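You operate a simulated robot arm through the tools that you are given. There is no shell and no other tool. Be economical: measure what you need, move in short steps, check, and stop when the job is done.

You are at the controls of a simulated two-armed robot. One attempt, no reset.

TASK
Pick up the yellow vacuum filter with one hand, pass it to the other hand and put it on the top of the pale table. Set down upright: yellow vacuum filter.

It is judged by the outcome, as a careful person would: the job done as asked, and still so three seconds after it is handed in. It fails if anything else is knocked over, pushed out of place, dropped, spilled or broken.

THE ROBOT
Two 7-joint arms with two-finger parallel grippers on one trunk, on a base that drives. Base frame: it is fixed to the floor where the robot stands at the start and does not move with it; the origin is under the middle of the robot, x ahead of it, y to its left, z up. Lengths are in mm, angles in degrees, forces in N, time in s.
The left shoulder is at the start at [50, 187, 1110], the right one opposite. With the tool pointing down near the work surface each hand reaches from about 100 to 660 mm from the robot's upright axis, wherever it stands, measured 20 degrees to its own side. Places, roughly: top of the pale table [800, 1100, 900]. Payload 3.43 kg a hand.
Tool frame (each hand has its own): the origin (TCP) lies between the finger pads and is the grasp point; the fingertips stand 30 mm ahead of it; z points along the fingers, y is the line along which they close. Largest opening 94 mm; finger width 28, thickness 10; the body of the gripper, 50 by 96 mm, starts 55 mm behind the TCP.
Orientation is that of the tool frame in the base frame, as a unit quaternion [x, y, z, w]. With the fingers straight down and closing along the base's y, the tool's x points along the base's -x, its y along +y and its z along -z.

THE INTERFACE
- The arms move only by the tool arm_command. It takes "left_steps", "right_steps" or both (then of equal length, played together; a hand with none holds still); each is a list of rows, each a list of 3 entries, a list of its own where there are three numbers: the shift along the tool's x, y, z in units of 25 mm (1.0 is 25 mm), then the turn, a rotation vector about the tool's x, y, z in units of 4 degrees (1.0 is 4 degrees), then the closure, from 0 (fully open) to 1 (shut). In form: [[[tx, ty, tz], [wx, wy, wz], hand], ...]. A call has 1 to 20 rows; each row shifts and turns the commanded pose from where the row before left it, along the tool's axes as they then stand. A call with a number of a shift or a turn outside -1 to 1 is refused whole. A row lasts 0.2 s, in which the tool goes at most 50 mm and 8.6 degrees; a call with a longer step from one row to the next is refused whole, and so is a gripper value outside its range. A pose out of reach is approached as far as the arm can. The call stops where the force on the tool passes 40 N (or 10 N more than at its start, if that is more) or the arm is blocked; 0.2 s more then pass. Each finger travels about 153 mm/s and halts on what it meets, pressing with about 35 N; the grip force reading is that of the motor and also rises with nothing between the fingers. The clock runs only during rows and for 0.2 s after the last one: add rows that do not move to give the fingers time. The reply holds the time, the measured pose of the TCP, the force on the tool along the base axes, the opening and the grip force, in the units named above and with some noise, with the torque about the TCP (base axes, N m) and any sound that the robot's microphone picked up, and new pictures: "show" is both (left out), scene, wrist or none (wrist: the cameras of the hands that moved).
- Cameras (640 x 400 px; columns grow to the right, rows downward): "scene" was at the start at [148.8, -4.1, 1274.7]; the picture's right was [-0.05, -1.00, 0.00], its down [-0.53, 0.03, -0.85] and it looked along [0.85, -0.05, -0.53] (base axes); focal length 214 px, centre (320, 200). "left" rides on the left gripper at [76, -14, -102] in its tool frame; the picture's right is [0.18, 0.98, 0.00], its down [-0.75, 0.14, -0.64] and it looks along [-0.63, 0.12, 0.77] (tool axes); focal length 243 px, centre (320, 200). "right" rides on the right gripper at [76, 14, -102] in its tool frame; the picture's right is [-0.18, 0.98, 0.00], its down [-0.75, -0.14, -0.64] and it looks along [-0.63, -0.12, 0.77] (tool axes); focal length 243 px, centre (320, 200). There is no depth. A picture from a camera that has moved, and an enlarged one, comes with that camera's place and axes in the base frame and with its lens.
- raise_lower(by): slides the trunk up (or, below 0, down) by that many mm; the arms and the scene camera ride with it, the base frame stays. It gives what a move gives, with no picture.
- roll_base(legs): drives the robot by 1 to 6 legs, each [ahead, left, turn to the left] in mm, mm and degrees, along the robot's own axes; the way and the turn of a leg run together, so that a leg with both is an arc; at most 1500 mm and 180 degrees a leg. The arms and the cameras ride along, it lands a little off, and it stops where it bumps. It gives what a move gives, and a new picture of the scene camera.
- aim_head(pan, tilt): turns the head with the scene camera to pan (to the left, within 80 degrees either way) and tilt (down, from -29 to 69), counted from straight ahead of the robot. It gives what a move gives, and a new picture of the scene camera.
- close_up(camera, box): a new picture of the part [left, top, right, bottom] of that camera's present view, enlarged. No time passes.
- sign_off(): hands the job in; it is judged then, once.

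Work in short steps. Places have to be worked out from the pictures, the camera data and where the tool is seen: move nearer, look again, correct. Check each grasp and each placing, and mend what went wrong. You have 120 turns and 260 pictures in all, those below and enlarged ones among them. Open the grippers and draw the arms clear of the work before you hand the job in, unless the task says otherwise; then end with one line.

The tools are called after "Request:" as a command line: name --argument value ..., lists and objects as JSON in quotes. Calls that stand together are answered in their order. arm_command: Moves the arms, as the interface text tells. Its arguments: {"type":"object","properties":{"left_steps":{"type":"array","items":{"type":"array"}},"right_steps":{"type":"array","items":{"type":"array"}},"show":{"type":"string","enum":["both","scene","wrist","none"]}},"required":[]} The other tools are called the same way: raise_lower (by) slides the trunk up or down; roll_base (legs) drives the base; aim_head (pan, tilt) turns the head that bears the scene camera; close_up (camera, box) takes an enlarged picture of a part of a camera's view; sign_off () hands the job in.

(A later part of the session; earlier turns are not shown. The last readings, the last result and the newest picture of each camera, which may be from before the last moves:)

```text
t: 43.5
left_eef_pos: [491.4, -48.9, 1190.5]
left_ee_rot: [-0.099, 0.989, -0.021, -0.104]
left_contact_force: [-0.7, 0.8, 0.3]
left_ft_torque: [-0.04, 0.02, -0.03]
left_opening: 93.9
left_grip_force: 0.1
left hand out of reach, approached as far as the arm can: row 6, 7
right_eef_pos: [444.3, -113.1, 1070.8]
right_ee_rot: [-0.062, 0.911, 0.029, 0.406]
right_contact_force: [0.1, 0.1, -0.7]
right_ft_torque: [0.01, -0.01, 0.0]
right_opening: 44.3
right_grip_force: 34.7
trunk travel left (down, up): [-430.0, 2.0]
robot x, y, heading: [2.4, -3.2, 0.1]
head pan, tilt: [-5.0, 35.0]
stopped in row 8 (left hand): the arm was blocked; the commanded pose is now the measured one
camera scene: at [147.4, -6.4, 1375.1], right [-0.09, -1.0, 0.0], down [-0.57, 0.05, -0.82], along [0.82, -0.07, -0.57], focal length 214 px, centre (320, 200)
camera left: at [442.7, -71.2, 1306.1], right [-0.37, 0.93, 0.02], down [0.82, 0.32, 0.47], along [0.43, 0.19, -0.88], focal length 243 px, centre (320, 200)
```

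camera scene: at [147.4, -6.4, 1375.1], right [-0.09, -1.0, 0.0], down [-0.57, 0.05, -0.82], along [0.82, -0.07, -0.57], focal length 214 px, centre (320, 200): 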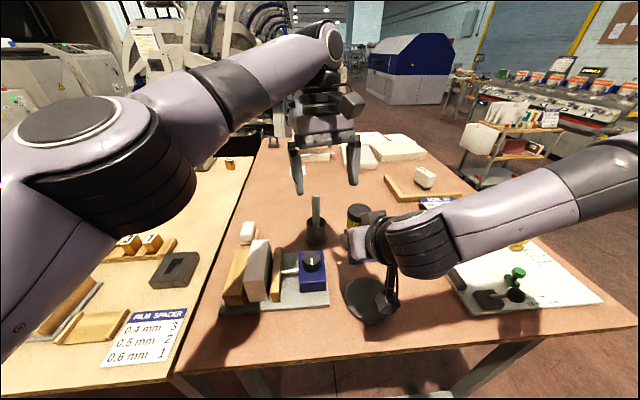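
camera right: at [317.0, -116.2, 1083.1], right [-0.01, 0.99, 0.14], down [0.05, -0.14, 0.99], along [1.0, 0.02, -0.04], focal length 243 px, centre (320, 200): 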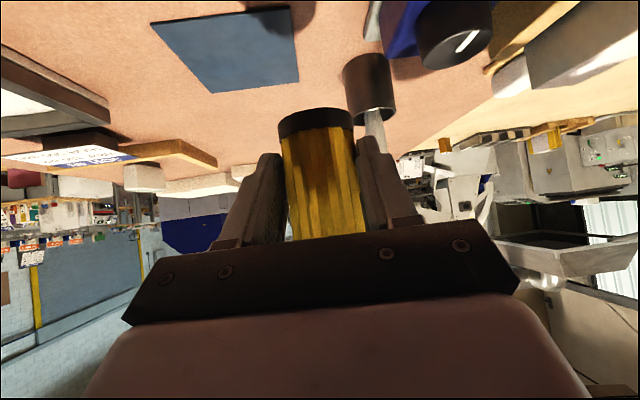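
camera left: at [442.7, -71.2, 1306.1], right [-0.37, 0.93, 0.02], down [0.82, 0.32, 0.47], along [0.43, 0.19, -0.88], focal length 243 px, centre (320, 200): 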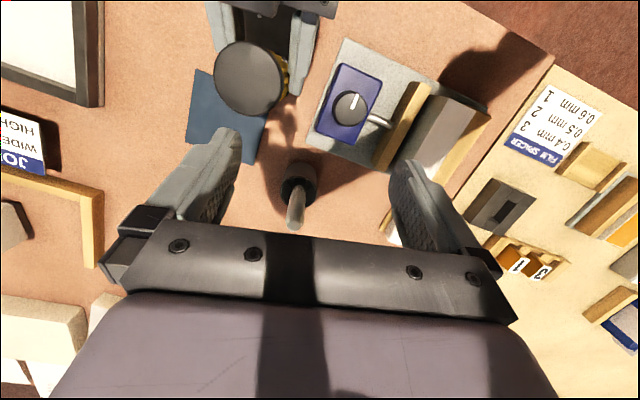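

The left hand now hovers at [491, -49, 1190] and needs about 60 mm more. I'll turn the right hand to about 36° azimuth, which suits its elbow better, and bring the filter 55 mm to the left.

Request:
arm_command --right_steps '[[[0, 0, 0], [-0.744, 0, -0.669], 0.7], [[0, 0, 0], [-0.744, 0, -0.669], 0.7], [[0, 0, 0], [-0.744, 0, -0.669], 0.7], [[0, 0, 0], [-0.744, 0, -0.669], 0.7], [[0, 0, 0], [-0.744, 0, -0.669], 0.7], [[0, 0, 0], [-0.744, 0, -0.669], 0.7], [[0, 0, 0], [-0.744, 0, -0.669], 0.7], [[-0.19, 0.59, 0.41], [0, 0, 0], 0.7], [[-0.19, 0.59, 0.41], [0, 0, 0], 0.7], [[-0.19, 0.59, 0.41], [0, 0, 0], 0.7], [[0, 0, 0], [0, 0, 0], 0.7]]' --show "scene"

Request:
close_up --camera "left" --box '[160, 0, 480, 200]'

```text
t: 45.9
left_eef_pos: [491.2, -50.0, 1189.0]
left_ee_rot: [-0.099, 0.99, -0.021, -0.102]
left_contact_force: [-0.5, 0.7, 0.3]
left_ft_torque: [-0.03, -0.01, 0.0]
left_opening: 94.1
left_grip_force: 0.0
right_eef_pos: [444.2, -59.7, 1062.3]
right_ee_rot: [-0.281, 0.869, 0.126, 0.387]
right_contact_force: [-0.8, 0.5, -1.1]
right_ft_torque: [0.0, 0.05, -0.02]
right_opening: 44.2
right_grip_force: 34.5
trunk travel left (down, up): [-430.0, 2.0]
robot x, y, heading: [-0.7, -2.1, -0.1]
head pan, tilt: [-5.0, 35.0]
camera scene: at [147.1, -6.6, 1375.1], right [-0.09, -1.0, 0.0], down [-0.57, 0.05, -0.82], along [0.82, -0.07, -0.57], focal length 214 px, centre (320, 200)
```

scene: 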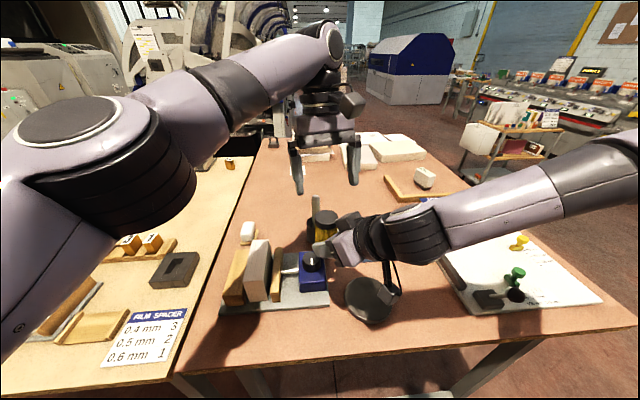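

```text
2.00 times, centred on (320, 100) of left
camera zoom: at [442.0, -71.8, 1306.4], right [-0.37, 0.93, 0.02], down [0.82, 0.32, 0.47], along [0.43, 0.19, -0.88], focal length 485 px, centre (320, 400)
```

zoom: 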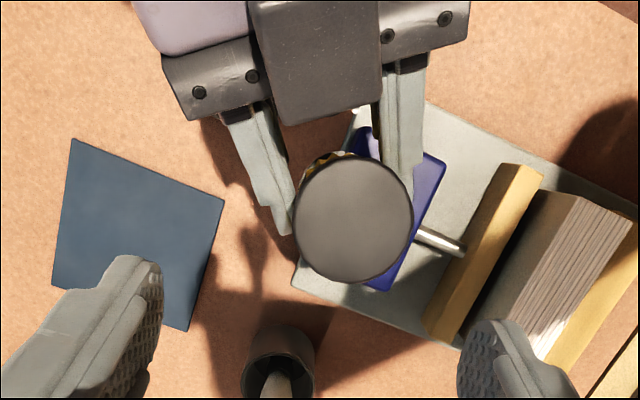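

The handover spot now works, with the filter top at [460, -48] and about 1113 high. I'll yaw the left hand about 16° to match the right hand's closing line, shift it over the filter and recheck.

Request:
arm_command --left_steps '[[[0, 0, 0], [0, 0, -1], 0], [[0, 0, 0], [0, 0, -1], 0], [[0, 0, 0], [0, 0, -1], 0], [[0, 0, 0], [0, 0, -1], 0], [[0.4, 0, 0], [0, 0, 0], 0], [[0, 0, 0], [0, 0, 0], 0]]' --show "wrist"

```text
t: 47.3
left_eef_pos: [482.0, -56.7, 1190.6]
left_ee_rot: [-0.233, 0.967, -0.005, -0.104]
left_contact_force: [0.2, -0.6, -0.3]
left_ft_torque: [-0.03, 0.0, 0.01]
left_opening: 93.9
left_grip_force: 0.0
right_eef_pos: [445.1, -58.9, 1061.9]
right_ee_rot: [-0.281, 0.869, 0.126, 0.387]
right_contact_force: [0.6, -0.1, -0.6]
right_ft_torque: [-0.01, 0.03, -0.01]
right_opening: 44.1
right_grip_force: 34.7
trunk travel left (down, up): [-430.0, 2.0]
robot x, y, heading: [2.4, 0.3, -0.1]
head pan, tilt: [-5.0, 35.0]
camera left: at [442.3, -97.4, 1307.2], right [-0.6, 0.79, 0.08], down [0.72, 0.5, 0.48], along [0.34, 0.34, -0.87], focal length 243 px, centre (320, 200)
```

left: 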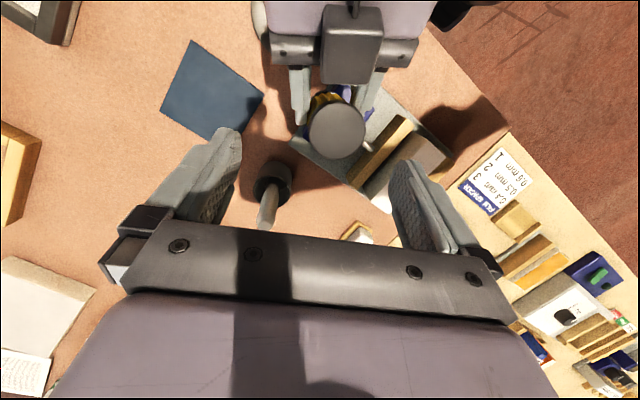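

The yaw is now 27° and the axis is confirmed at [460.5, -48]. I'll centre laterally, descend most of the way and check.

Request:
arm_command --left_steps '[[[-0.26, 0.59, 0], [0, 0, 0], 0], [[0, 0, 0.7], [0, 0, 0], 0], [[0, 0, 0.6], [0, 0, 0], 0], [[0, 0, 0.6], [0, 0, 0], 0], [[0, 0, 0], [0, 0, 0], 0]]'

```text
t: 48.5
left_eef_pos: [472.2, -42.0, 1144.1]
left_ee_rot: [-0.234, 0.967, -0.005, -0.105]
left_contact_force: [-0.8, -0.4, -0.7]
left_ft_torque: [0.01, 0.01, -0.02]
left_opening: 93.8
left_grip_force: 0.0
right_eef_pos: [445.5, -58.7, 1062.1]
right_ee_rot: [-0.28, 0.869, 0.126, 0.388]
right_contact_force: [0.1, 0.0, -0.9]
right_ft_torque: [-0.03, 0.02, -0.03]
right_opening: 44.3
right_grip_force: 34.5
trunk travel left (down, up): [-430.0, 2.0]
robot x, y, heading: [-2.0, 1.1, 0.1]
head pan, tilt: [-5.0, 35.0]
camera scene: at [147.2, -6.5, 1375.1], right [-0.09, -1.0, 0.0], down [-0.57, 0.05, -0.82], along [0.82, -0.07, -0.57], focal length 214 px, centre (320, 200)
camera left: at [432.3, -83.3, 1259.7], right [-0.6, 0.79, 0.08], down [0.72, 0.5, 0.48], along [0.34, 0.34, -0.87], focal length 243 px, centre (320, 200)
```

scene: 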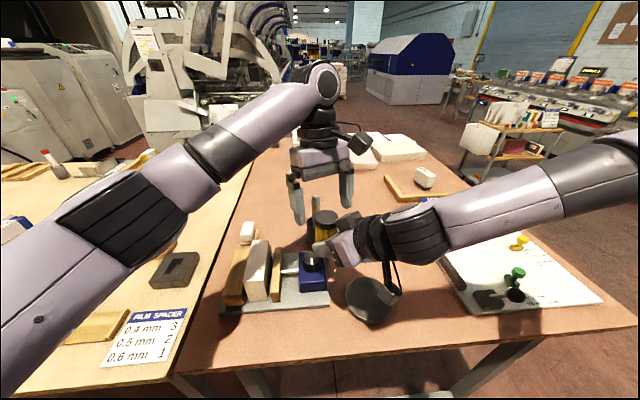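
left: 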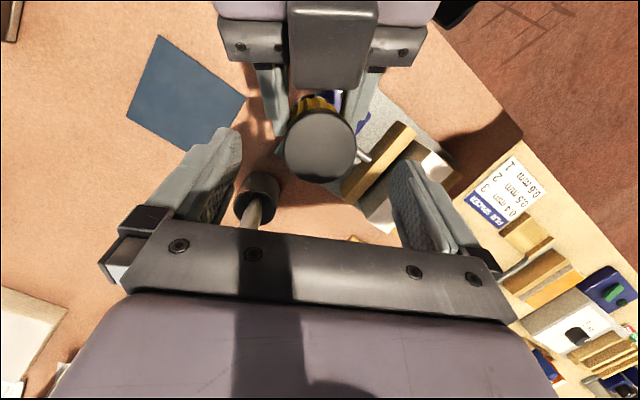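

Centred well. I'll descend the remaining 37 mm.

Request:
arm_command --left_steps '[[[0, 0, 0.4], [0, 0, 0], 0], [[0, 0, 0.4], [0, 0, 0], 0], [[0, 0, 0.35], [0, 0, 0], 0], [[0, 0, 0.3], [0, 0, 0], 0], [[0, 0, 0], [0, 0, 0], 0]]'

Request:
close_up --camera "scene" --box '[270, 120, 430, 290]'

```text
t: 49.7
left_eef_pos: [463.2, -43.7, 1108.4]
left_ee_rot: [-0.234, 0.967, -0.006, -0.105]
left_contact_force: [0.3, 0.5, -0.3]
left_ft_torque: [0.0, 0.0, 0.01]
left_opening: 94.1
left_grip_force: 0.0
right_eef_pos: [444.8, -58.9, 1062.4]
right_ee_rot: [-0.281, 0.869, 0.126, 0.387]
right_contact_force: [-0.5, 0.8, -1.6]
right_ft_torque: [-0.02, 0.03, -0.04]
right_opening: 44.1
right_grip_force: 35.2
trunk travel left (down, up): [-430.0, 2.0]
robot x, y, heading: [-1.6, 0.9, 0.1]
head pan, tilt: [-5.0, 35.0]
camera scene: at [147.2, -6.5, 1375.1], right [-0.09, -1.0, 0.0], down [-0.57, 0.05, -0.82], along [0.82, -0.07, -0.57], focal length 214 px, centre (320, 200)
camera left: at [424.7, -85.3, 1223.9], right [-0.6, 0.79, 0.08], down [0.72, 0.5, 0.48], along [0.34, 0.34, -0.88], focal length 243 px, centre (320, 200)
```

scene: 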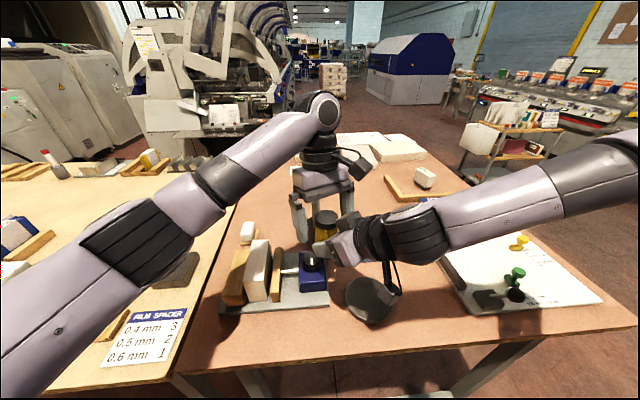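
left: 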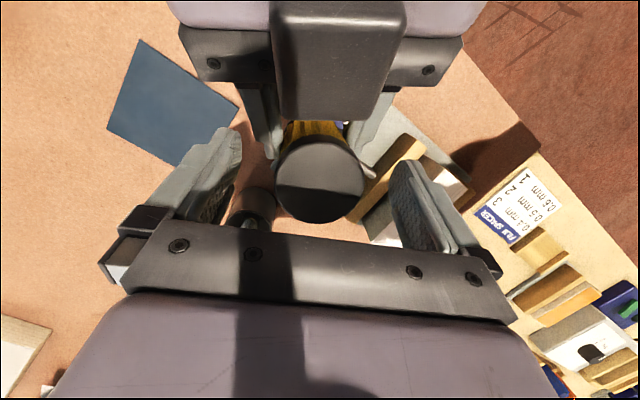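

```text
2.35 times, centred on (350, 205) of scene
camera zoom: at [147.2, -6.5, 1375.1], right [-0.09, -1.0, 0.0], down [-0.57, 0.05, -0.82], along [0.82, -0.07, -0.57], focal length 505 px, centre (249, 188)
```

zoom: 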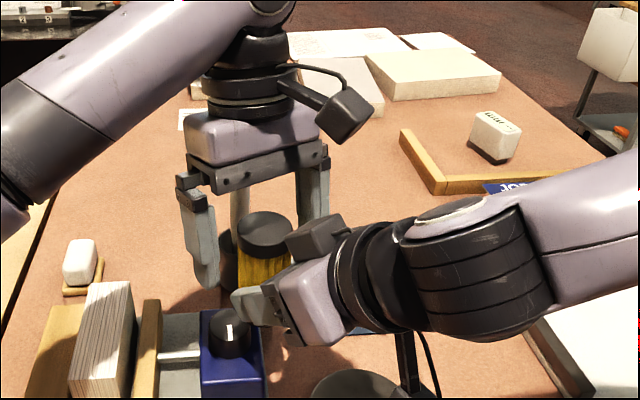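

The left fingers straddle the cap and nothing is touching. I'll close the left hand in steps.

Request:
arm_command --left_steps '[[[0, 0, 0], [0, 0, 0], 0.2], [[0, 0, 0], [0, 0, 0], 0.35], [[0, 0, 0], [0, 0, 0], 0.42], [[0, 0, 0], [0, 0, 0], 0.5], [[0, 0, 0], [0, 0, 0], 0.6], [[0, 0, 0], [0, 0, 0], 0.7], [[0, 0, 0], [0, 0, 0], 0.7]]'

```text
t: 51.5
left_eef_pos: [464.8, -48.0, 1108.1]
left_ee_rot: [-0.234, 0.967, -0.014, -0.103]
left_contact_force: [0.4, -2.6, -1.4]
left_ft_torque: [-0.19, -0.33, 0.41]
left_opening: 63.9
left_grip_force: 31.0
right_eef_pos: [440.8, -54.8, 1062.3]
right_ee_rot: [-0.286, 0.867, 0.135, 0.386]
right_contact_force: [-1.1, 2.4, 0.5]
right_ft_torque: [0.09, 0.29, -0.38]
right_opening: 44.3
right_grip_force: 35.1
trunk travel left (down, up): [-430.0, 2.0]
robot x, y, heading: [2.4, 0.5, 0.2]
head pan, tilt: [-5.0, 35.0]
stopped in row 7 (left hand): the force on the tool passed its limit (the readings are from after the stop); the commanded pose is now the measured one
camera scene: at [147.3, -6.5, 1375.1], right [-0.09, -1.0, 0.0], down [-0.57, 0.05, -0.82], along [0.82, -0.07, -0.57], focal length 214 px, centre (320, 200)
camera left: at [425.2, -87.3, 1224.3], right [-0.61, 0.79, 0.06], down [0.71, 0.51, 0.48], along [0.35, 0.33, -0.88], focal length 243 px, centre (320, 200)
```

scene: 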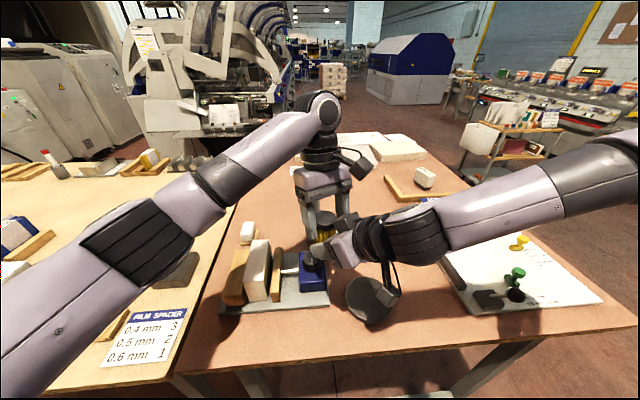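
left: 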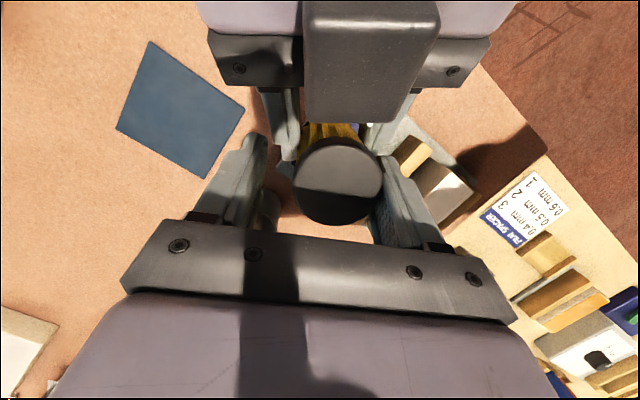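

The left stopped at 63.9 mm, which equals the outer width of the right fingers, so the tips are clamping those fingers. I'll reopen, raise about 13 mm, and recheck the centring.

Request:
arm_command --left_steps '[[[0, 0, 0], [0, 0, 0], 0.2], [[0, 0, 0], [0, 0, 0], 0], [[-0.15, 0, -0.55], [0, 0, 0], 0], [[0, 0, 0], [0, 0, 0], 0]]'

Request:
close_up --camera "left" --box '[200, 80, 440, 230]'

```text
t: 52.5
left_eef_pos: [470.5, -45.1, 1120.3]
left_ee_rot: [-0.233, 0.967, -0.014, -0.103]
left_contact_force: [0.2, 0.1, 0.2]
left_ft_torque: [-0.02, 0.03, 0.01]
left_opening: 94.1
left_grip_force: 0.0
right_eef_pos: [441.2, -54.5, 1062.0]
right_ee_rot: [-0.286, 0.866, 0.134, 0.387]
right_contact_force: [-0.4, 0.2, -0.3]
right_ft_torque: [0.01, 0.03, -0.02]
right_opening: 44.4
right_grip_force: 34.5
trunk travel left (down, up): [-430.0, 2.0]
robot x, y, heading: [1.7, 2.9, 0.2]
head pan, tilt: [-5.0, 35.0]
camera scene: at [147.3, -6.5, 1375.1], right [-0.09, -1.0, 0.0], down [-0.57, 0.05, -0.82], along [0.82, -0.07, -0.57], focal length 214 px, centre (320, 200)
camera left: at [431.1, -84.2, 1237.0], right [-0.61, 0.79, 0.06], down [0.72, 0.51, 0.48], along [0.35, 0.33, -0.88], focal length 243 px, centre (320, 200)
```

scene: 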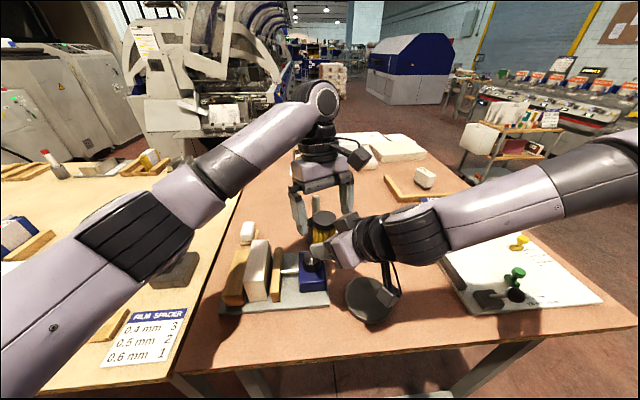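
left: 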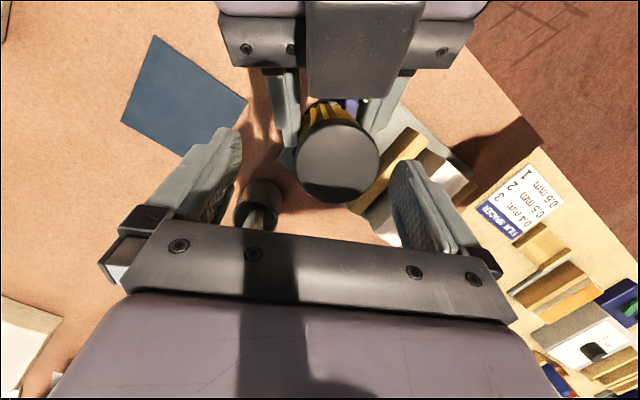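

```text
2.67 times, centred on (320, 155) of left
camera zoom: at [431.1, -84.2, 1237.0], right [-0.61, 0.79, 0.06], down [0.72, 0.51, 0.48], along [0.35, 0.33, -0.88], focal length 647 px, centre (320, 320)
```

zoom: 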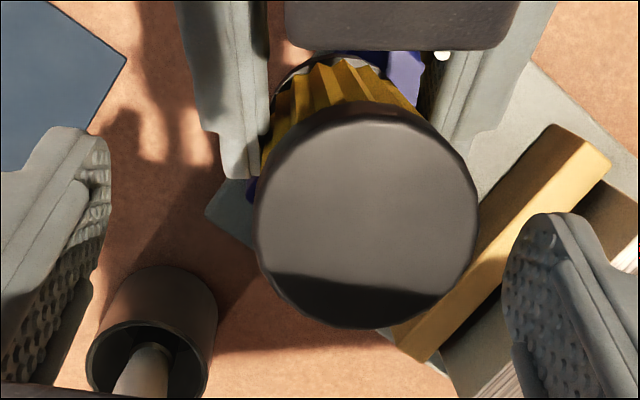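

The filter top is at about [457, -42, 1109]. I'll shift the left hand about 10 mm along its closing line and 4 mm in x to centre it with the tips above the right fingers, then close.

Request:
arm_command --left_steps '[[[0.16, 0.39, 0.08], [0, 0, 0], 0], [[0, 0, 0], [0, 0, 0], 0.2], [[0, 0, 0], [0, 0, 0], 0.35], [[0, 0, 0], [0, 0, 0], 0.42], [[0, 0, 0], [0, 0, 0], 0.5], [[0, 0, 0], [0, 0, 0], 0.6], [[0, 0, 0], [0, 0, 0], 0.7]]'

Request:
close_up --camera "scene" --box '[270, 150, 430, 290]'

```text
t: 54.1
left_eef_pos: [463.7, -38.1, 1121.2]
left_ee_rot: [-0.233, 0.967, -0.015, -0.103]
left_contact_force: [5.9, -7.8, -0.5]
left_ft_torque: [-0.64, -0.32, 0.01]
left_opening: 44.9
left_grip_force: 35.5
right_eef_pos: [439.7, -53.6, 1062.8]
right_ee_rot: [-0.288, 0.866, 0.135, 0.386]
right_contact_force: [-4.9, 9.8, 0.3]
right_ft_torque: [0.14, 0.02, 0.25]
right_opening: 44.4
right_grip_force: 35.0
trunk travel left (down, up): [-430.0, 2.0]
robot x, y, heading: [0.5, 0.5, 0.1]
head pan, tilt: [-5.0, 35.0]
camera scene: at [147.3, -6.5, 1375.1], right [-0.09, -1.0, 0.0], down [-0.57, 0.05, -0.82], along [0.82, -0.07, -0.57], focal length 214 px, centre (320, 200)
camera left: at [422.7, -77.6, 1236.2], right [-0.61, 0.79, 0.06], down [0.71, 0.51, 0.48], along [0.35, 0.33, -0.88], focal length 243 px, centre (320, 200)
```

scene: 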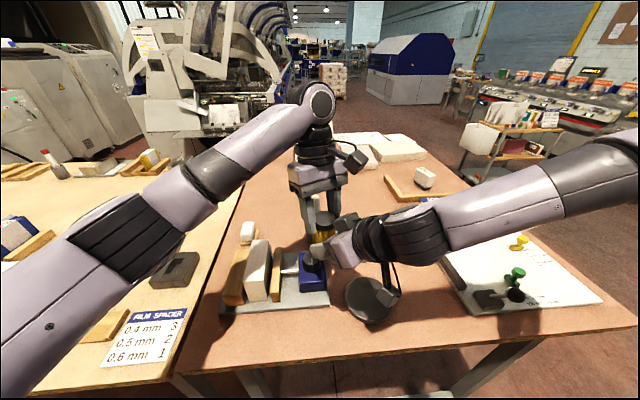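
left: 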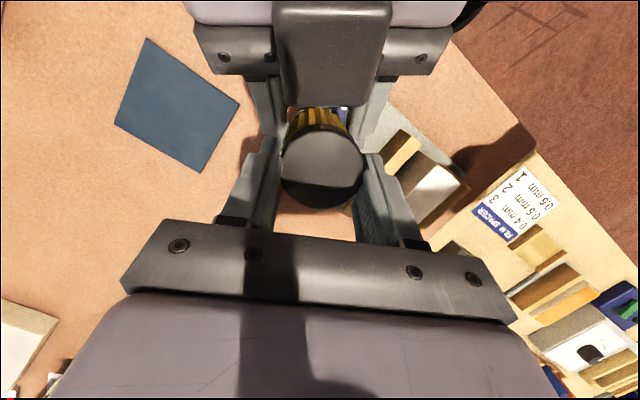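

```text
2.86 times, centred on (350, 220) of scene
camera zoom: at [147.3, -6.5, 1375.1], right [-0.09, -1.0, 0.0], down [-0.57, 0.05, -0.82], along [0.82, -0.07, -0.57], focal length 613 px, centre (234, 143)
```

zoom: 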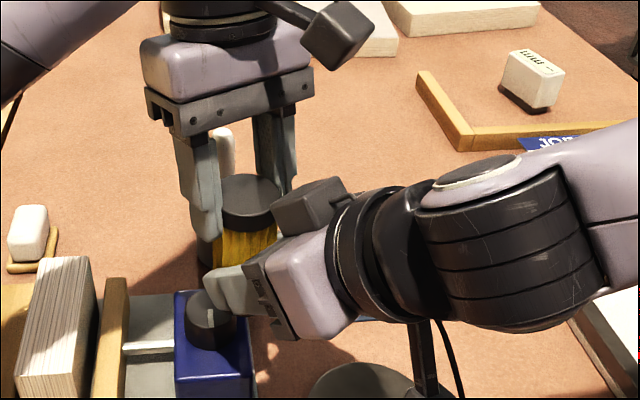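

The left hand holds the filter with a 44.9 mm opening and 35 N. Now I'll open the right hand and back it straight out horizontally.

Request:
arm_command --right_steps '[[[0, 0, 0], [0, 0, 0], 0.5], [[0, 0, 0], [0, 0, 0], 0.3], [[0, 0, 0], [0, 0, 0], 0.2], [[0, 0, 0], [0, 0, 0], 0.2], [[0.335, 0, -0.37], [0, 0, 0], 0.2], [[0.335, 0, -0.37], [0, 0, 0], 0.2], [[0.335, 0, -0.37], [0, 0, 0], 0.2], [[0.335, 0, -0.37], [0, 0, 0], 0.2], [[0, 0, 0], [0, 0, 0], 0.2]]'

```text
t: 56.1
left_eef_pos: [464.4, -36.6, 1119.5]
left_ee_rot: [-0.233, 0.967, -0.013, -0.104]
left_contact_force: [0.5, 0.7, 0.3]
left_ft_torque: [0.02, -0.02, 0.0]
left_opening: 45.0
left_grip_force: 35.3
right_eef_pos: [400.8, -84.1, 1062.5]
right_ee_rot: [-0.287, 0.866, 0.134, 0.387]
right_contact_force: [0.0, -0.1, -0.1]
right_ft_torque: [-0.01, 0.03, -0.03]
right_opening: 75.0
right_grip_force: 0.0
trunk travel left (down, up): [-430.0, 2.0]
robot x, y, heading: [-2.0, 0.4, -0.2]
head pan, tilt: [-5.0, 35.0]
camera scene: at [147.4, -6.4, 1375.1], right [-0.09, -1.0, 0.0], down [-0.57, 0.05, -0.82], along [0.82, -0.07, -0.57], focal length 214 px, centre (320, 200)
camera right: at [291.0, -148.8, 1073.9], right [-0.49, 0.86, 0.15], down [0.11, -0.11, 0.99], along [0.86, 0.5, -0.04], focal length 243 px, centre (320, 200)
```

scene: 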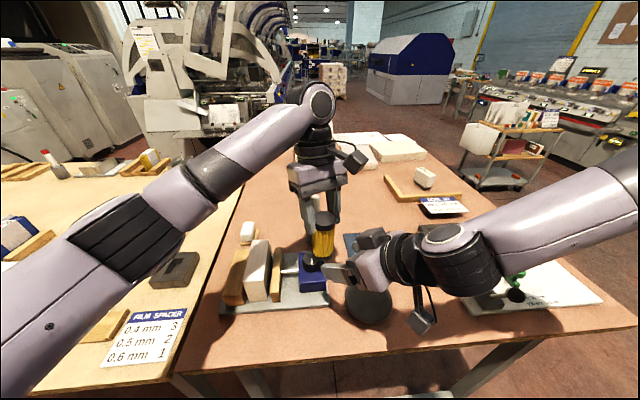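
right: 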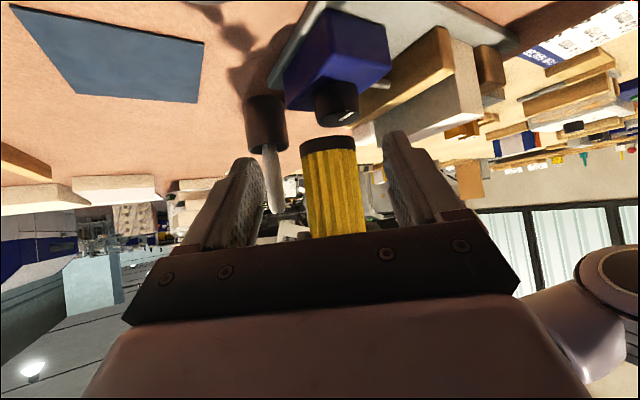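

The left holds the filter alone. I'll withdraw the right hand well back and to the right, and look over the pale table.

Request:
arm_command --right_steps '[[[0.5, 0, -0.55], [0, 0, 0], 0.2], [[0.4, 0, -0.6], [0, 0, 0], 0], [[0.15, -0.8, -0.67], [0, 0, 0], 0], [[0.15, -0.8, -0.67], [0, 0, 0], 0], [[0.15, -0.8, -0.67], [0, 0, 0], 0], [[0.15, -0.8, -0.67], [0, 0, 0], 0], [[0.15, -0.8, -0.67], [0, 0, 0], 0], [[0.15, -0.8, -0.67], [0, 0, 0], 0]]' --show "none"

Request:
aim_head --pan 35 --tilt 40

```text
t: 57.9
left_eef_pos: [462.8, -38.2, 1120.6]
left_ee_rot: [-0.234, 0.967, -0.014, -0.103]
left_contact_force: [0.8, 0.0, 0.1]
left_ft_torque: [-0.01, 0.01, 0.0]
left_opening: 44.9
left_grip_force: 35.2
right_eef_pos: [382.7, -255.0, 1113.7]
right_ee_rot: [-0.287, 0.866, 0.134, 0.387]
right_contact_force: [-0.1, 0.0, -0.2]
right_ft_torque: [0.01, -0.01, 0.03]
right_opening: 93.9
right_grip_force: 0.2
right hand out of reach, approached as far as the arm can: row 3, 4
trunk travel left (down, up): [-430.0, 2.0]
robot x, y, heading: [-0.5, -3.2, -0.0]
head pan, tilt: [-5.0, 35.0]
```

```text
t: 59.0
left_eef_pos: [463.0, -37.6, 1120.6]
left_ee_rot: [-0.233, 0.967, -0.014, -0.103]
left_contact_force: [0.0, 0.3, -0.3]
left_ft_torque: [-0.01, 0.04, 0.0]
left_opening: 44.9
left_grip_force: 35.1
right_eef_pos: [381.8, -254.7, 1112.2]
right_ee_rot: [-0.288, 0.866, 0.135, 0.386]
right_contact_force: [0.3, -0.1, 0.1]
right_ft_torque: [-0.01, 0.01, 0.01]
right_opening: 94.0
right_grip_force: 0.0
trunk travel left (down, up): [-430.0, 2.0]
robot x, y, heading: [0.9, -1.7, -0.0]
head pan, tilt: [35.0, 40.0]
camera scene: at [129.2, 49.9, 1367.6], right [0.57, -0.82, 0.0], down [-0.53, -0.37, -0.77], along [0.63, 0.44, -0.64], focal length 214 px, centre (320, 200)
```

scene: 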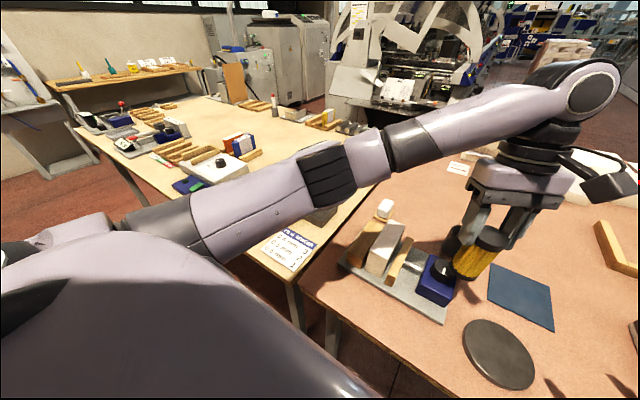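

The pale table's free area looks to be around x 680–900, y 280–700, beyond the numbered blocks. I'll raise the filter 70 mm to clear the blocks, then drive left 250 mm.

Request:
arm_command --left_steps '[[[0.145, 0.015, -0.69], [0, 0, 0], 0.7], [[0.145, 0.015, -0.69], [0, 0, 0], 0.7], [[0.145, 0.015, -0.69], [0, 0, 0], 0.7], [[0.145, 0.015, -0.69], [0, 0, 0], 0.7], [[0, 0, 0], [0, 0, 0], 0.7]]' --show "none"

Request:
roll_base --legs '[[0, 250, 0]]'

```text
t: 60.2
left_eef_pos: [463.2, -36.8, 1191.4]
left_ee_rot: [-0.233, 0.967, -0.013, -0.103]
left_contact_force: [-0.2, -0.6, -1.4]
left_ft_torque: [-0.03, -0.02, -0.01]
left_opening: 45.0
left_grip_force: 34.8
right_eef_pos: [383.6, -256.5, 1112.8]
right_ee_rot: [-0.287, 0.866, 0.134, 0.386]
right_contact_force: [-0.3, 0.7, 0.3]
right_ft_torque: [0.02, 0.02, 0.03]
right_opening: 94.0
right_grip_force: 0.0
trunk travel left (down, up): [-430.0, 2.0]
robot x, y, heading: [1.2, -1.0, -0.3]
head pan, tilt: [35.0, 40.0]
```

```text
t: 62.0
left_eef_pos: [462.9, 213.4, 1189.6]
left_ee_rot: [-0.235, 0.967, -0.015, -0.102]
left_contact_force: [0.8, -0.3, -0.3]
left_ft_torque: [-0.03, -0.04, 0.0]
left_opening: 45.0
left_grip_force: 35.3
right_eef_pos: [381.7, -4.7, 1113.2]
right_ee_rot: [-0.287, 0.866, 0.134, 0.387]
right_contact_force: [0.1, -0.2, 0.0]
right_ft_torque: [-0.01, 0.01, 0.0]
right_opening: 94.0
right_grip_force: 0.1
trunk travel left (down, up): [-430.0, 2.0]
robot x, y, heading: [-0.9, 249.8, 0.2]
head pan, tilt: [35.0, 40.0]
camera scene: at [129.0, 300.8, 1367.5], right [0.57, -0.82, 0.0], down [-0.53, -0.37, -0.77], along [0.63, 0.44, -0.64], focal length 214 px, centre (320, 200)
```

scene: 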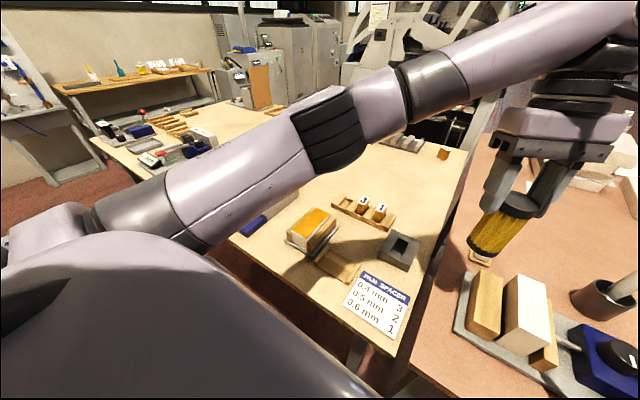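

The pale table behind the dark block and beside the numbered tray is clear, around [670, 320]. I need some forward drive, so I'll check the clearance between the base and the table first.

Request:
aim_head --pan 0 --tilt 69

```text
t: 63.0
left_eef_pos: [462.5, 212.7, 1190.0]
left_ee_rot: [-0.233, 0.967, -0.013, -0.104]
left_contact_force: [0.0, -0.4, -0.7]
left_ft_torque: [-0.02, 0.01, 0.01]
left_opening: 45.0
left_grip_force: 35.3
right_eef_pos: [382.0, -5.0, 1112.3]
right_ee_rot: [-0.287, 0.866, 0.135, 0.387]
right_contact_force: [0.3, -0.4, 0.4]
right_ft_torque: [0.0, -0.04, 0.03]
right_opening: 94.3
right_grip_force: 0.0
trunk travel left (down, up): [-430.0, 2.0]
robot x, y, heading: [-2.0, 248.0, -0.0]
head pan, tilt: [0.0, 68.8]
camera scene: at [115.4, 251.5, 1331.5], right [0.0, -1.0, 0.0], down [-0.93, 0.0, -0.36], along [0.36, 0.0, -0.93], focal length 214 px, centre (320, 200)
```

scene: 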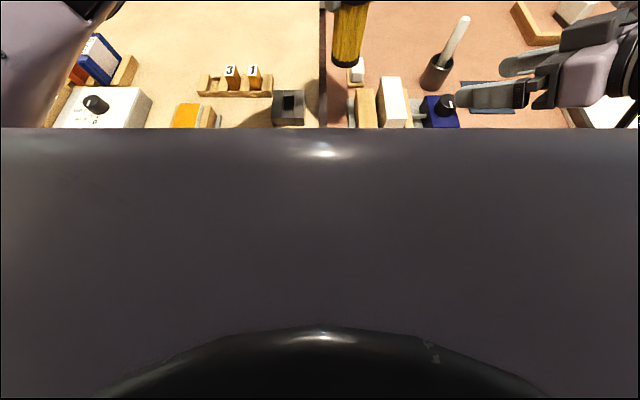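

I can't see the base itself, but the map is clear: the seam is at y≈251, the dark block ends at x≈550, and the tray ends at y≈380. The target is about [660, 316]. I'll drive ahead 70 mm, since the base stops if it bumps.

Request:
roll_base --legs '[[70, 0, 0]]'

```text
t: 64.2
left_eef_pos: [492.8, 202.0, 1191.7]
left_ee_rot: [-0.227, 0.968, -0.013, -0.103]
left_contact_force: [0.4, -0.2, -0.8]
left_ft_torque: [-0.01, 0.01, -0.01]
left_opening: 45.1
left_grip_force: 34.7
right_eef_pos: [411.7, -13.8, 1112.6]
right_ee_rot: [-0.282, 0.868, 0.133, 0.387]
right_contact_force: [0.5, 0.2, 0.3]
right_ft_torque: [0.02, 0.02, 0.04]
right_opening: 94.1
right_grip_force: 0.1
trunk travel left (down, up): [-430.0, 2.0]
robot x, y, heading: [34.9, 245.5, -0.6]
head pan, tilt: [0.0, 68.8]
stopped in leg 1: the robot was blocked; the commanded pose is now the measured one
camera scene: at [147.8, 245.4, 1331.3], right [-0.01, -1.0, 0.0], down [-0.93, 0.01, -0.36], along [0.36, 0.0, -0.93], focal length 214 px, centre (320, 200)
```

scene: 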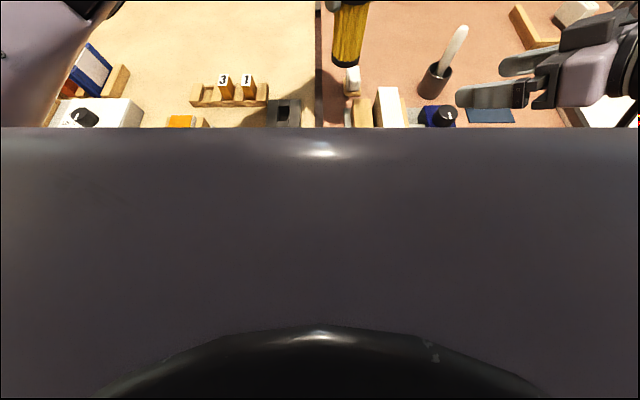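

It bumped lightly at about 35 mm, so I'll back off 10 mm. Then I'll extend the left hand at its current height toward a closer clear spot, [625, 313].

Request:
roll_base --legs '[[-10, 0, 0]]'

Request:
arm_command --left_steps '[[[-0.794, 0.168, -0.163], [0, 0, 0], 0.7], [[-0.794, 0.168, -0.163], [0, 0, 0], 0.7], [[-0.794, 0.168, -0.163], [0, 0, 0], 0.7], [[-0.794, 0.168, -0.163], [0, 0, 0], 0.7], [[-0.794, 0.168, -0.163], [0, 0, 0], 0.7], [[-0.794, 0.168, -0.163], [0, 0, 0], 0.7], [[-0.794, 0.168, -0.163], [0, 0, 0], 0.7], [[-0.794, 0.168, -0.163], [0, 0, 0], 0.7], [[-0.794, 0.168, -0.163], [0, 0, 0], 0.7], [[0, 0, 0], [0, 0, 0], 0.7]]' --show "wrist"

Request:
aim_head --pan 15 --tilt 40

```text
t: 64.9
left_eef_pos: [482.4, 201.5, 1190.5]
left_ee_rot: [-0.228, 0.968, -0.014, -0.103]
left_contact_force: [0.7, -0.7, -1.0]
left_ft_torque: [0.0, -0.02, -0.02]
left_opening: 44.8
left_grip_force: 34.8
right_eef_pos: [402.5, -14.4, 1112.4]
right_ee_rot: [-0.283, 0.868, 0.133, 0.387]
right_contact_force: [0.6, -0.1, 0.0]
right_ft_torque: [0.01, -0.03, -0.01]
right_opening: 93.9
right_grip_force: 0.0
trunk travel left (down, up): [-430.0, 2.0]
robot x, y, heading: [24.1, 243.1, -0.4]
head pan, tilt: [0.0, 68.8]
camera scene: at [136.7, 245.4, 1331.5], right [-0.01, -1.0, 0.0], down [-0.93, 0.01, -0.36], along [0.36, 0.0, -0.93], focal length 214 px, centre (320, 200)
```

scene: 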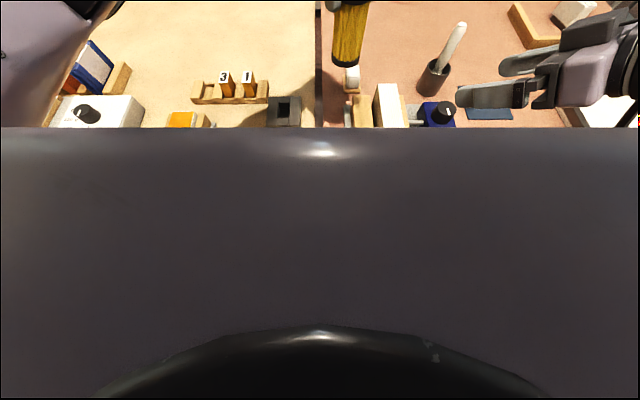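

```text
t: 67.1
left_eef_pos: [576.8, 312.6, 1186.2]
left_ee_rot: [-0.227, 0.968, -0.013, -0.102]
left_contact_force: [0.0, -0.3, -0.4]
left_ft_torque: [0.01, 0.04, 0.04]
left_opening: 45.0
left_grip_force: 35.3
left hand out of reach, approached as far as the arm can: row 5, 6, 7, 8, 9
right_eef_pos: [403.0, -13.8, 1112.2]
right_ee_rot: [-0.283, 0.868, 0.132, 0.387]
right_contact_force: [0.0, 1.3, -0.3]
right_ft_torque: [0.02, -0.01, -0.01]
right_opening: 93.9
right_grip_force: 0.0
trunk travel left (down, up): [-430.0, 2.0]
robot x, y, heading: [23.1, 246.3, -0.2]
head pan, tilt: [0.0, 68.8]
camera left: at [536.5, 274.3, 1300.8], right [-0.6, 0.8, 0.06], down [0.72, 0.5, 0.48], along [0.35, 0.33, -0.88], focal length 243 px, centre (320, 200)
```

left: 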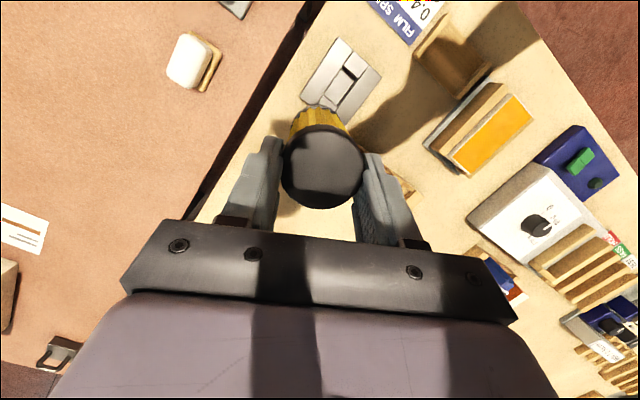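

```text
t: 68.0
left_eef_pos: [577.6, 313.4, 1184.5]
left_ee_rot: [-0.228, 0.968, -0.013, -0.103]
left_contact_force: [-0.6, 0.0, -1.6]
left_ft_torque: [-0.01, 0.0, 0.02]
left_opening: 45.0
left_grip_force: 35.7
right_eef_pos: [402.6, -13.5, 1113.1]
right_ee_rot: [-0.283, 0.867, 0.133, 0.387]
right_contact_force: [0.3, -0.1, -0.3]
right_ft_torque: [0.0, 0.01, 0.02]
right_opening: 94.0
right_grip_force: 0.2
trunk travel left (down, up): [-430.0, 2.0]
robot x, y, heading: [18.8, 244.6, -0.6]
head pan, tilt: [15.0, 40.0]
camera scene: at [163.6, 267.2, 1367.5], right [0.25, -0.97, 0.0], down [-0.62, -0.16, -0.77], along [0.74, 0.19, -0.64], focal length 214 px, centre (320, 200)
```

scene: 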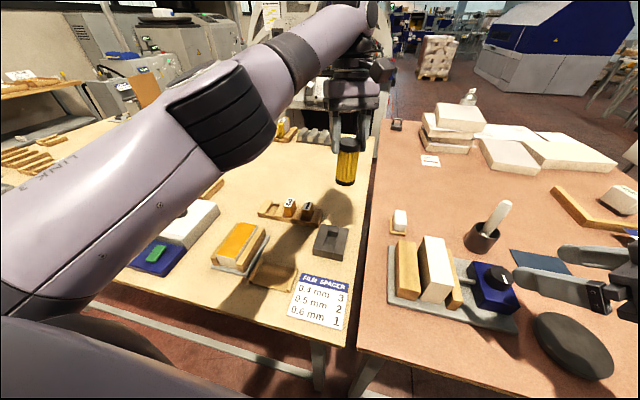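

At this height reach stops at x=577. It improves lower down, so I'll descend 100 mm here, clear of everything, then extend 50 mm.

Request:
arm_command --left_steps '[[[-0.165, -0.016, 0.783], [0, 0, 0], 0.7], [[-0.165, -0.016, 0.783], [0, 0, 0], 0.7], [[-0.165, -0.016, 0.783], [0, 0, 0], 0.7], [[-0.165, -0.016, 0.783], [0, 0, 0], 0.7], [[-0.165, -0.016, 0.783], [0, 0, 0], 0.7], [[-0.62, -0.28, -0.13], [0, 0, 0], 0.7], [[-0.62, -0.28, -0.13], [0, 0, 0], 0.7], [[-0.62, -0.28, -0.13], [0, 0, 0], 0.7], [[0, 0, 0], [0, 0, 0], 0.7]]'

Request:
close_up --camera "scene" --box '[240, 130, 440, 270]'

```text
t: 70.0
left_eef_pos: [598.5, 317.8, 1085.8]
left_ee_rot: [-0.227, 0.968, -0.013, -0.102]
left_contact_force: [-0.2, 0.1, -0.8]
left_ft_torque: [0.0, 0.0, 0.0]
left_opening: 45.1
left_grip_force: 34.7
left hand out of reach, approached as far as the arm can: row 7, 8
right_eef_pos: [400.5, -13.2, 1112.4]
right_ee_rot: [-0.283, 0.867, 0.133, 0.387]
right_contact_force: [0.5, 0.5, -1.3]
right_ft_torque: [-0.01, 0.0, 0.01]
right_opening: 93.9
right_grip_force: 0.0
trunk travel left (down, up): [-430.0, 2.0]
robot x, y, heading: [20.9, 248.0, -0.4]
head pan, tilt: [15.0, 40.0]
camera scene: at [163.6, 267.3, 1367.5], right [0.25, -0.97, 0.0], down [-0.62, -0.16, -0.77], along [0.74, 0.19, -0.64], focal length 214 px, centre (320, 200)
camera left: at [557.3, 279.3, 1201.4], right [-0.6, 0.8, 0.06], down [0.72, 0.5, 0.48], along [0.35, 0.33, -0.88], focal length 243 px, centre (320, 200)
```

scene: 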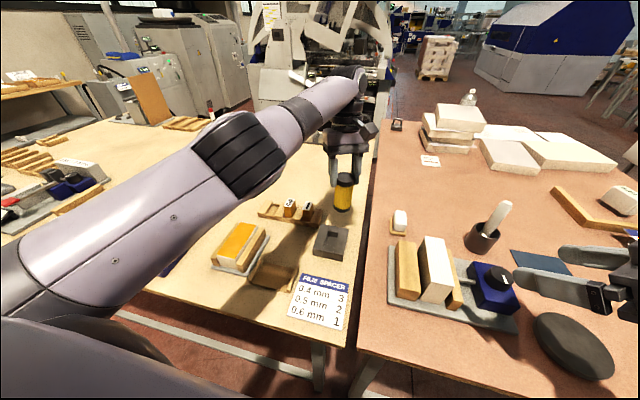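
left: 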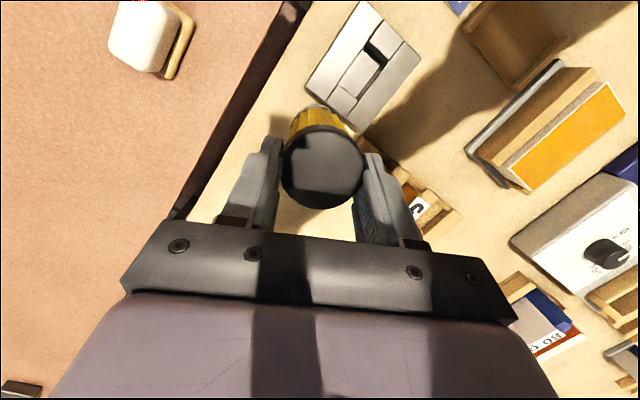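

```text
2.86 times, centred on (340, 200) of scene
camera zoom: at [163.6, 267.3, 1367.5], right [0.25, -0.97, 0.0], down [-0.62, -0.16, -0.77], along [0.74, 0.19, -0.64], focal length 613 px, centre (263, 200)
```

zoom: 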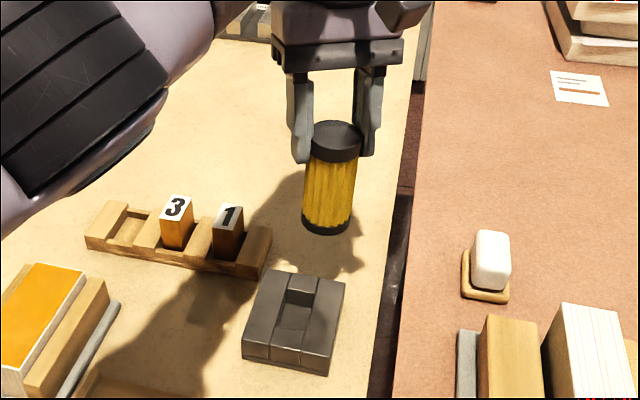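

The filter hangs upright over the clear patch, but it's only about 10 mm past the dark block, so I want about 25–30 mm more in x. I'll turn the hand about the vertical so its lean goes sideways and frees up reach, then extend.

Request:
arm_command --left_steps '[[[0, 0, 0], [0.206, 0.021, -0.979], 0.7], [[0, 0, 0], [0.206, 0.021, -0.979], 0.7], [[0, 0, 0], [0.206, 0.021, -0.979], 0.7], [[0, 0, 0], [0.206, 0.021, -0.979], 0.7], [[0, 0, 0], [0.206, 0.021, -0.979], 0.7], [[0, 0, 0], [0.206, 0.021, -0.979], 0.7], [[0, 0, 0], [0.206, 0.021, -0.979], 0.7], [[0, 0, 0], [0.206, 0.021, -0.979], 0.7], [[0, 0, 0], [0.206, 0.021, -0.979], 0.7], [[0, 0, 0], [0.206, 0.021, -0.979], 0.7], [[0, 0, 0], [0.206, 0.021, -0.979], 0.7], [[0, 0, 0], [0, 0, 0], 0.7]]' --show "scene"

```text
t: 72.7
left_eef_pos: [620.4, 311.2, 1088.4]
left_ee_rot: [-0.575, 0.812, -0.049, -0.09]
left_contact_force: [0.0, 0.5, -1.5]
left_ft_torque: [0.05, -0.01, 0.01]
left_opening: 44.8
left_grip_force: 34.5
left hand out of reach, approached as far as the arm can: row 3, 5, 7, 9, 11
right_eef_pos: [401.7, -13.2, 1112.6]
right_ee_rot: [-0.283, 0.868, 0.132, 0.387]
right_contact_force: [-0.7, -0.8, 0.8]
right_ft_torque: [-0.02, -0.05, -0.01]
right_opening: 94.0
right_grip_force: 0.1
trunk travel left (down, up): [-430.0, 2.0]
robot x, y, heading: [20.0, 240.7, -0.6]
head pan, tilt: [15.0, 40.0]
camera scene: at [163.6, 267.2, 1367.5], right [0.25, -0.97, 0.0], down [-0.62, -0.16, -0.77], along [0.74, 0.19, -0.64], focal length 214 px, centre (320, 200)
```

scene: 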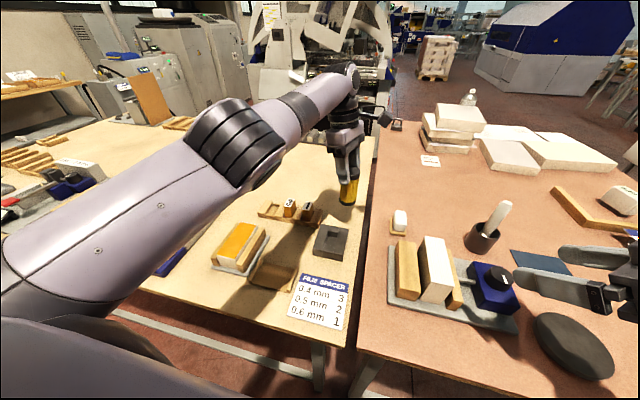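

Now at [620, 311] with the filter still upright, about 37 mm past the block. I'll nudge 7 mm in +y and descend 45 mm, then look.

Request:
arm_command --left_steps '[[[-0.26, 0.09, -0.05], [0, 0, 0], 0.7], [[-0.122, -0.014, 0.588], [0, 0, 0], 0.7], [[-0.122, -0.014, 0.588], [0, 0, 0], 0.7], [[-0.122, -0.014, 0.588], [0, 0, 0], 0.7], [[0, 0, 0], [0, 0, 0], 0.7]]' --show "wrist"

Request:
close_up --camera "scene" --box '[240, 130, 440, 270]'

```text
t: 73.8
left_eef_pos: [625.6, 316.2, 1042.8]
left_ee_rot: [-0.574, 0.812, -0.05, -0.091]
left_contact_force: [-0.5, 0.4, -1.4]
left_ft_torque: [0.03, 0.0, -0.01]
left_opening: 45.0
left_grip_force: 35.2
left hand out of reach, approached as far as the arm can: row 2
right_eef_pos: [401.3, -13.4, 1111.7]
right_ee_rot: [-0.283, 0.868, 0.133, 0.387]
right_contact_force: [-0.1, -0.6, 0.5]
right_ft_torque: [-0.01, 0.01, 0.02]
right_opening: 94.0
right_grip_force: 0.0
trunk travel left (down, up): [-430.0, 2.0]
robot x, y, heading: [22.1, 244.0, -0.7]
head pan, tilt: [15.0, 40.0]
camera left: at [622.8, 260.8, 1159.1], right [-0.99, 0.16, 0.06], down [0.17, 0.86, 0.48], along [0.02, 0.48, -0.88], focal length 243 px, centre (320, 200)
```

left: 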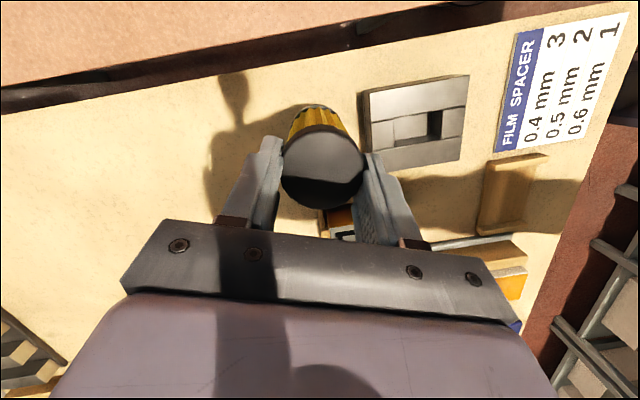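

```text
2.86 times, centred on (340, 200) of scene
camera zoom: at [163.5, 267.2, 1367.6], right [0.25, -0.97, 0.0], down [-0.62, -0.16, -0.77], along [0.74, 0.19, -0.64], focal length 613 px, centre (263, 200)
```

zoom: 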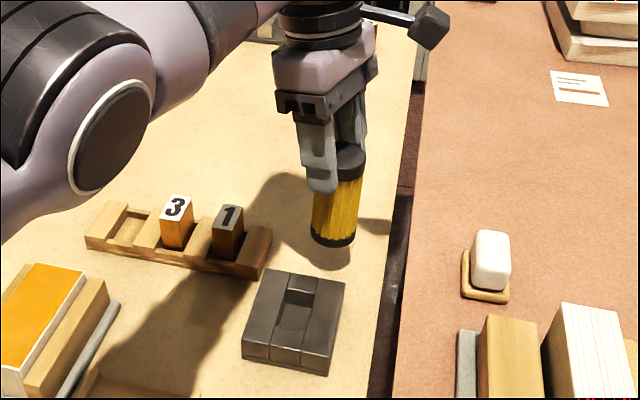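

The filter bottom is at about z=934 and the edges look vertical. I'll descend in small steps and watch the force.

Request:
arm_command --left_steps '[[[-0.03, -0.004, 0.147], [0, 0, 0], 0.7], [[-0.03, -0.004, 0.147], [0, 0, 0], 0.7], [[-0.03, -0.004, 0.147], [0, 0, 0], 0.7], [[0, 0, 0], [0, 0, 0], 0.7]]' --show "none"

Request:
close_up --camera "scene" --box '[300, 150, 400, 230]'

```text
t: 74.8
left_eef_pos: [625.0, 317.7, 1032.2]
left_ee_rot: [-0.574, 0.812, -0.049, -0.092]
left_contact_force: [0.3, 0.4, -0.4]
left_ft_torque: [0.03, -0.02, -0.01]
left_opening: 45.1
left_grip_force: 34.6
right_eef_pos: [401.9, -14.1, 1112.6]
right_ee_rot: [-0.284, 0.867, 0.134, 0.387]
right_contact_force: [-0.2, 0.1, 0.4]
right_ft_torque: [0.03, 0.0, -0.03]
right_opening: 93.9
right_grip_force: 0.1
trunk travel left (down, up): [-430.0, 2.0]
robot x, y, heading: [25.1, 248.0, -0.5]
head pan, tilt: [15.0, 40.0]
```

```text
5.00 times, centred on (350, 190) of scene
camera zoom: at [163.6, 267.2, 1367.5], right [0.25, -0.97, 0.0], down [-0.62, -0.16, -0.77], along [0.74, 0.19, -0.64], focal length 1072 px, centre (170, 250)
```

zoom: 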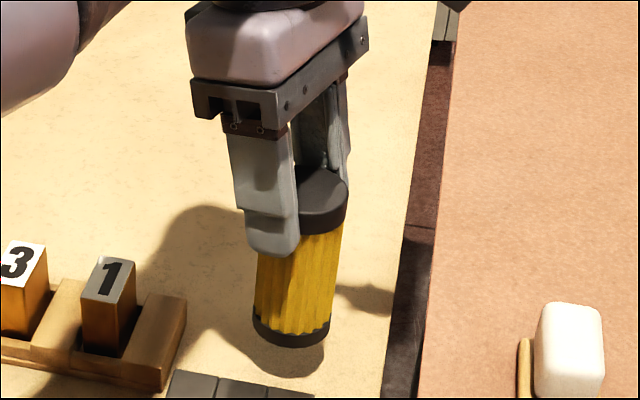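

A gap to the shadow is still visible and there's no contact force, so I'll keep going in small steps.

Request:
arm_command --left_steps '[[[-0.025, -0.003, 0.118], [0, 0, 0], 0.7], [[-0.025, -0.003, 0.118], [0, 0, 0], 0.7], [[-0.025, -0.003, 0.118], [0, 0, 0], 0.7], [[0, 0, 0], [0, 0, 0], 0.7]]' --show "none"

Request:
close_up --camera "scene" --box '[300, 150, 400, 230]'

```text
t: 75.8
left_eef_pos: [624.9, 317.5, 1023.5]
left_ee_rot: [-0.574, 0.812, -0.049, -0.091]
left_contact_force: [-0.4, -0.9, -1.1]
left_ft_torque: [0.03, 0.02, 0.01]
left_opening: 45.0
left_grip_force: 35.6
right_eef_pos: [402.0, -13.9, 1114.0]
right_ee_rot: [-0.283, 0.868, 0.132, 0.387]
right_contact_force: [-0.6, -0.1, -0.7]
right_ft_torque: [0.02, -0.02, -0.03]
right_opening: 93.9
right_grip_force: 0.0
trunk travel left (down, up): [-430.0, 2.0]
robot x, y, heading: [21.8, 248.7, -0.6]
head pan, tilt: [15.0, 40.0]
```

```text
5.00 times, centred on (350, 190) of scene
camera zoom: at [163.6, 267.2, 1367.5], right [0.25, -0.97, 0.0], down [-0.62, -0.16, -0.77], along [0.74, 0.19, -0.64], focal length 1072 px, centre (170, 250)
```

zoom: 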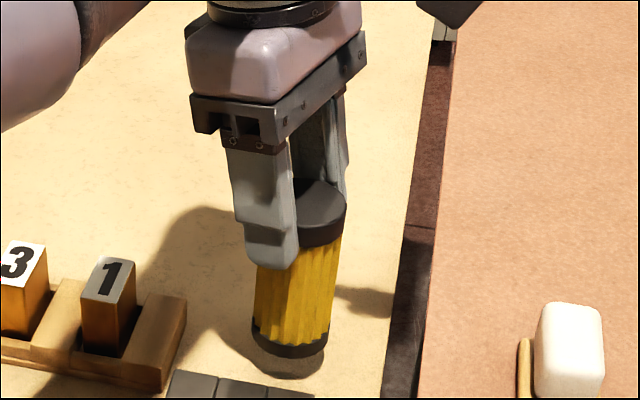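

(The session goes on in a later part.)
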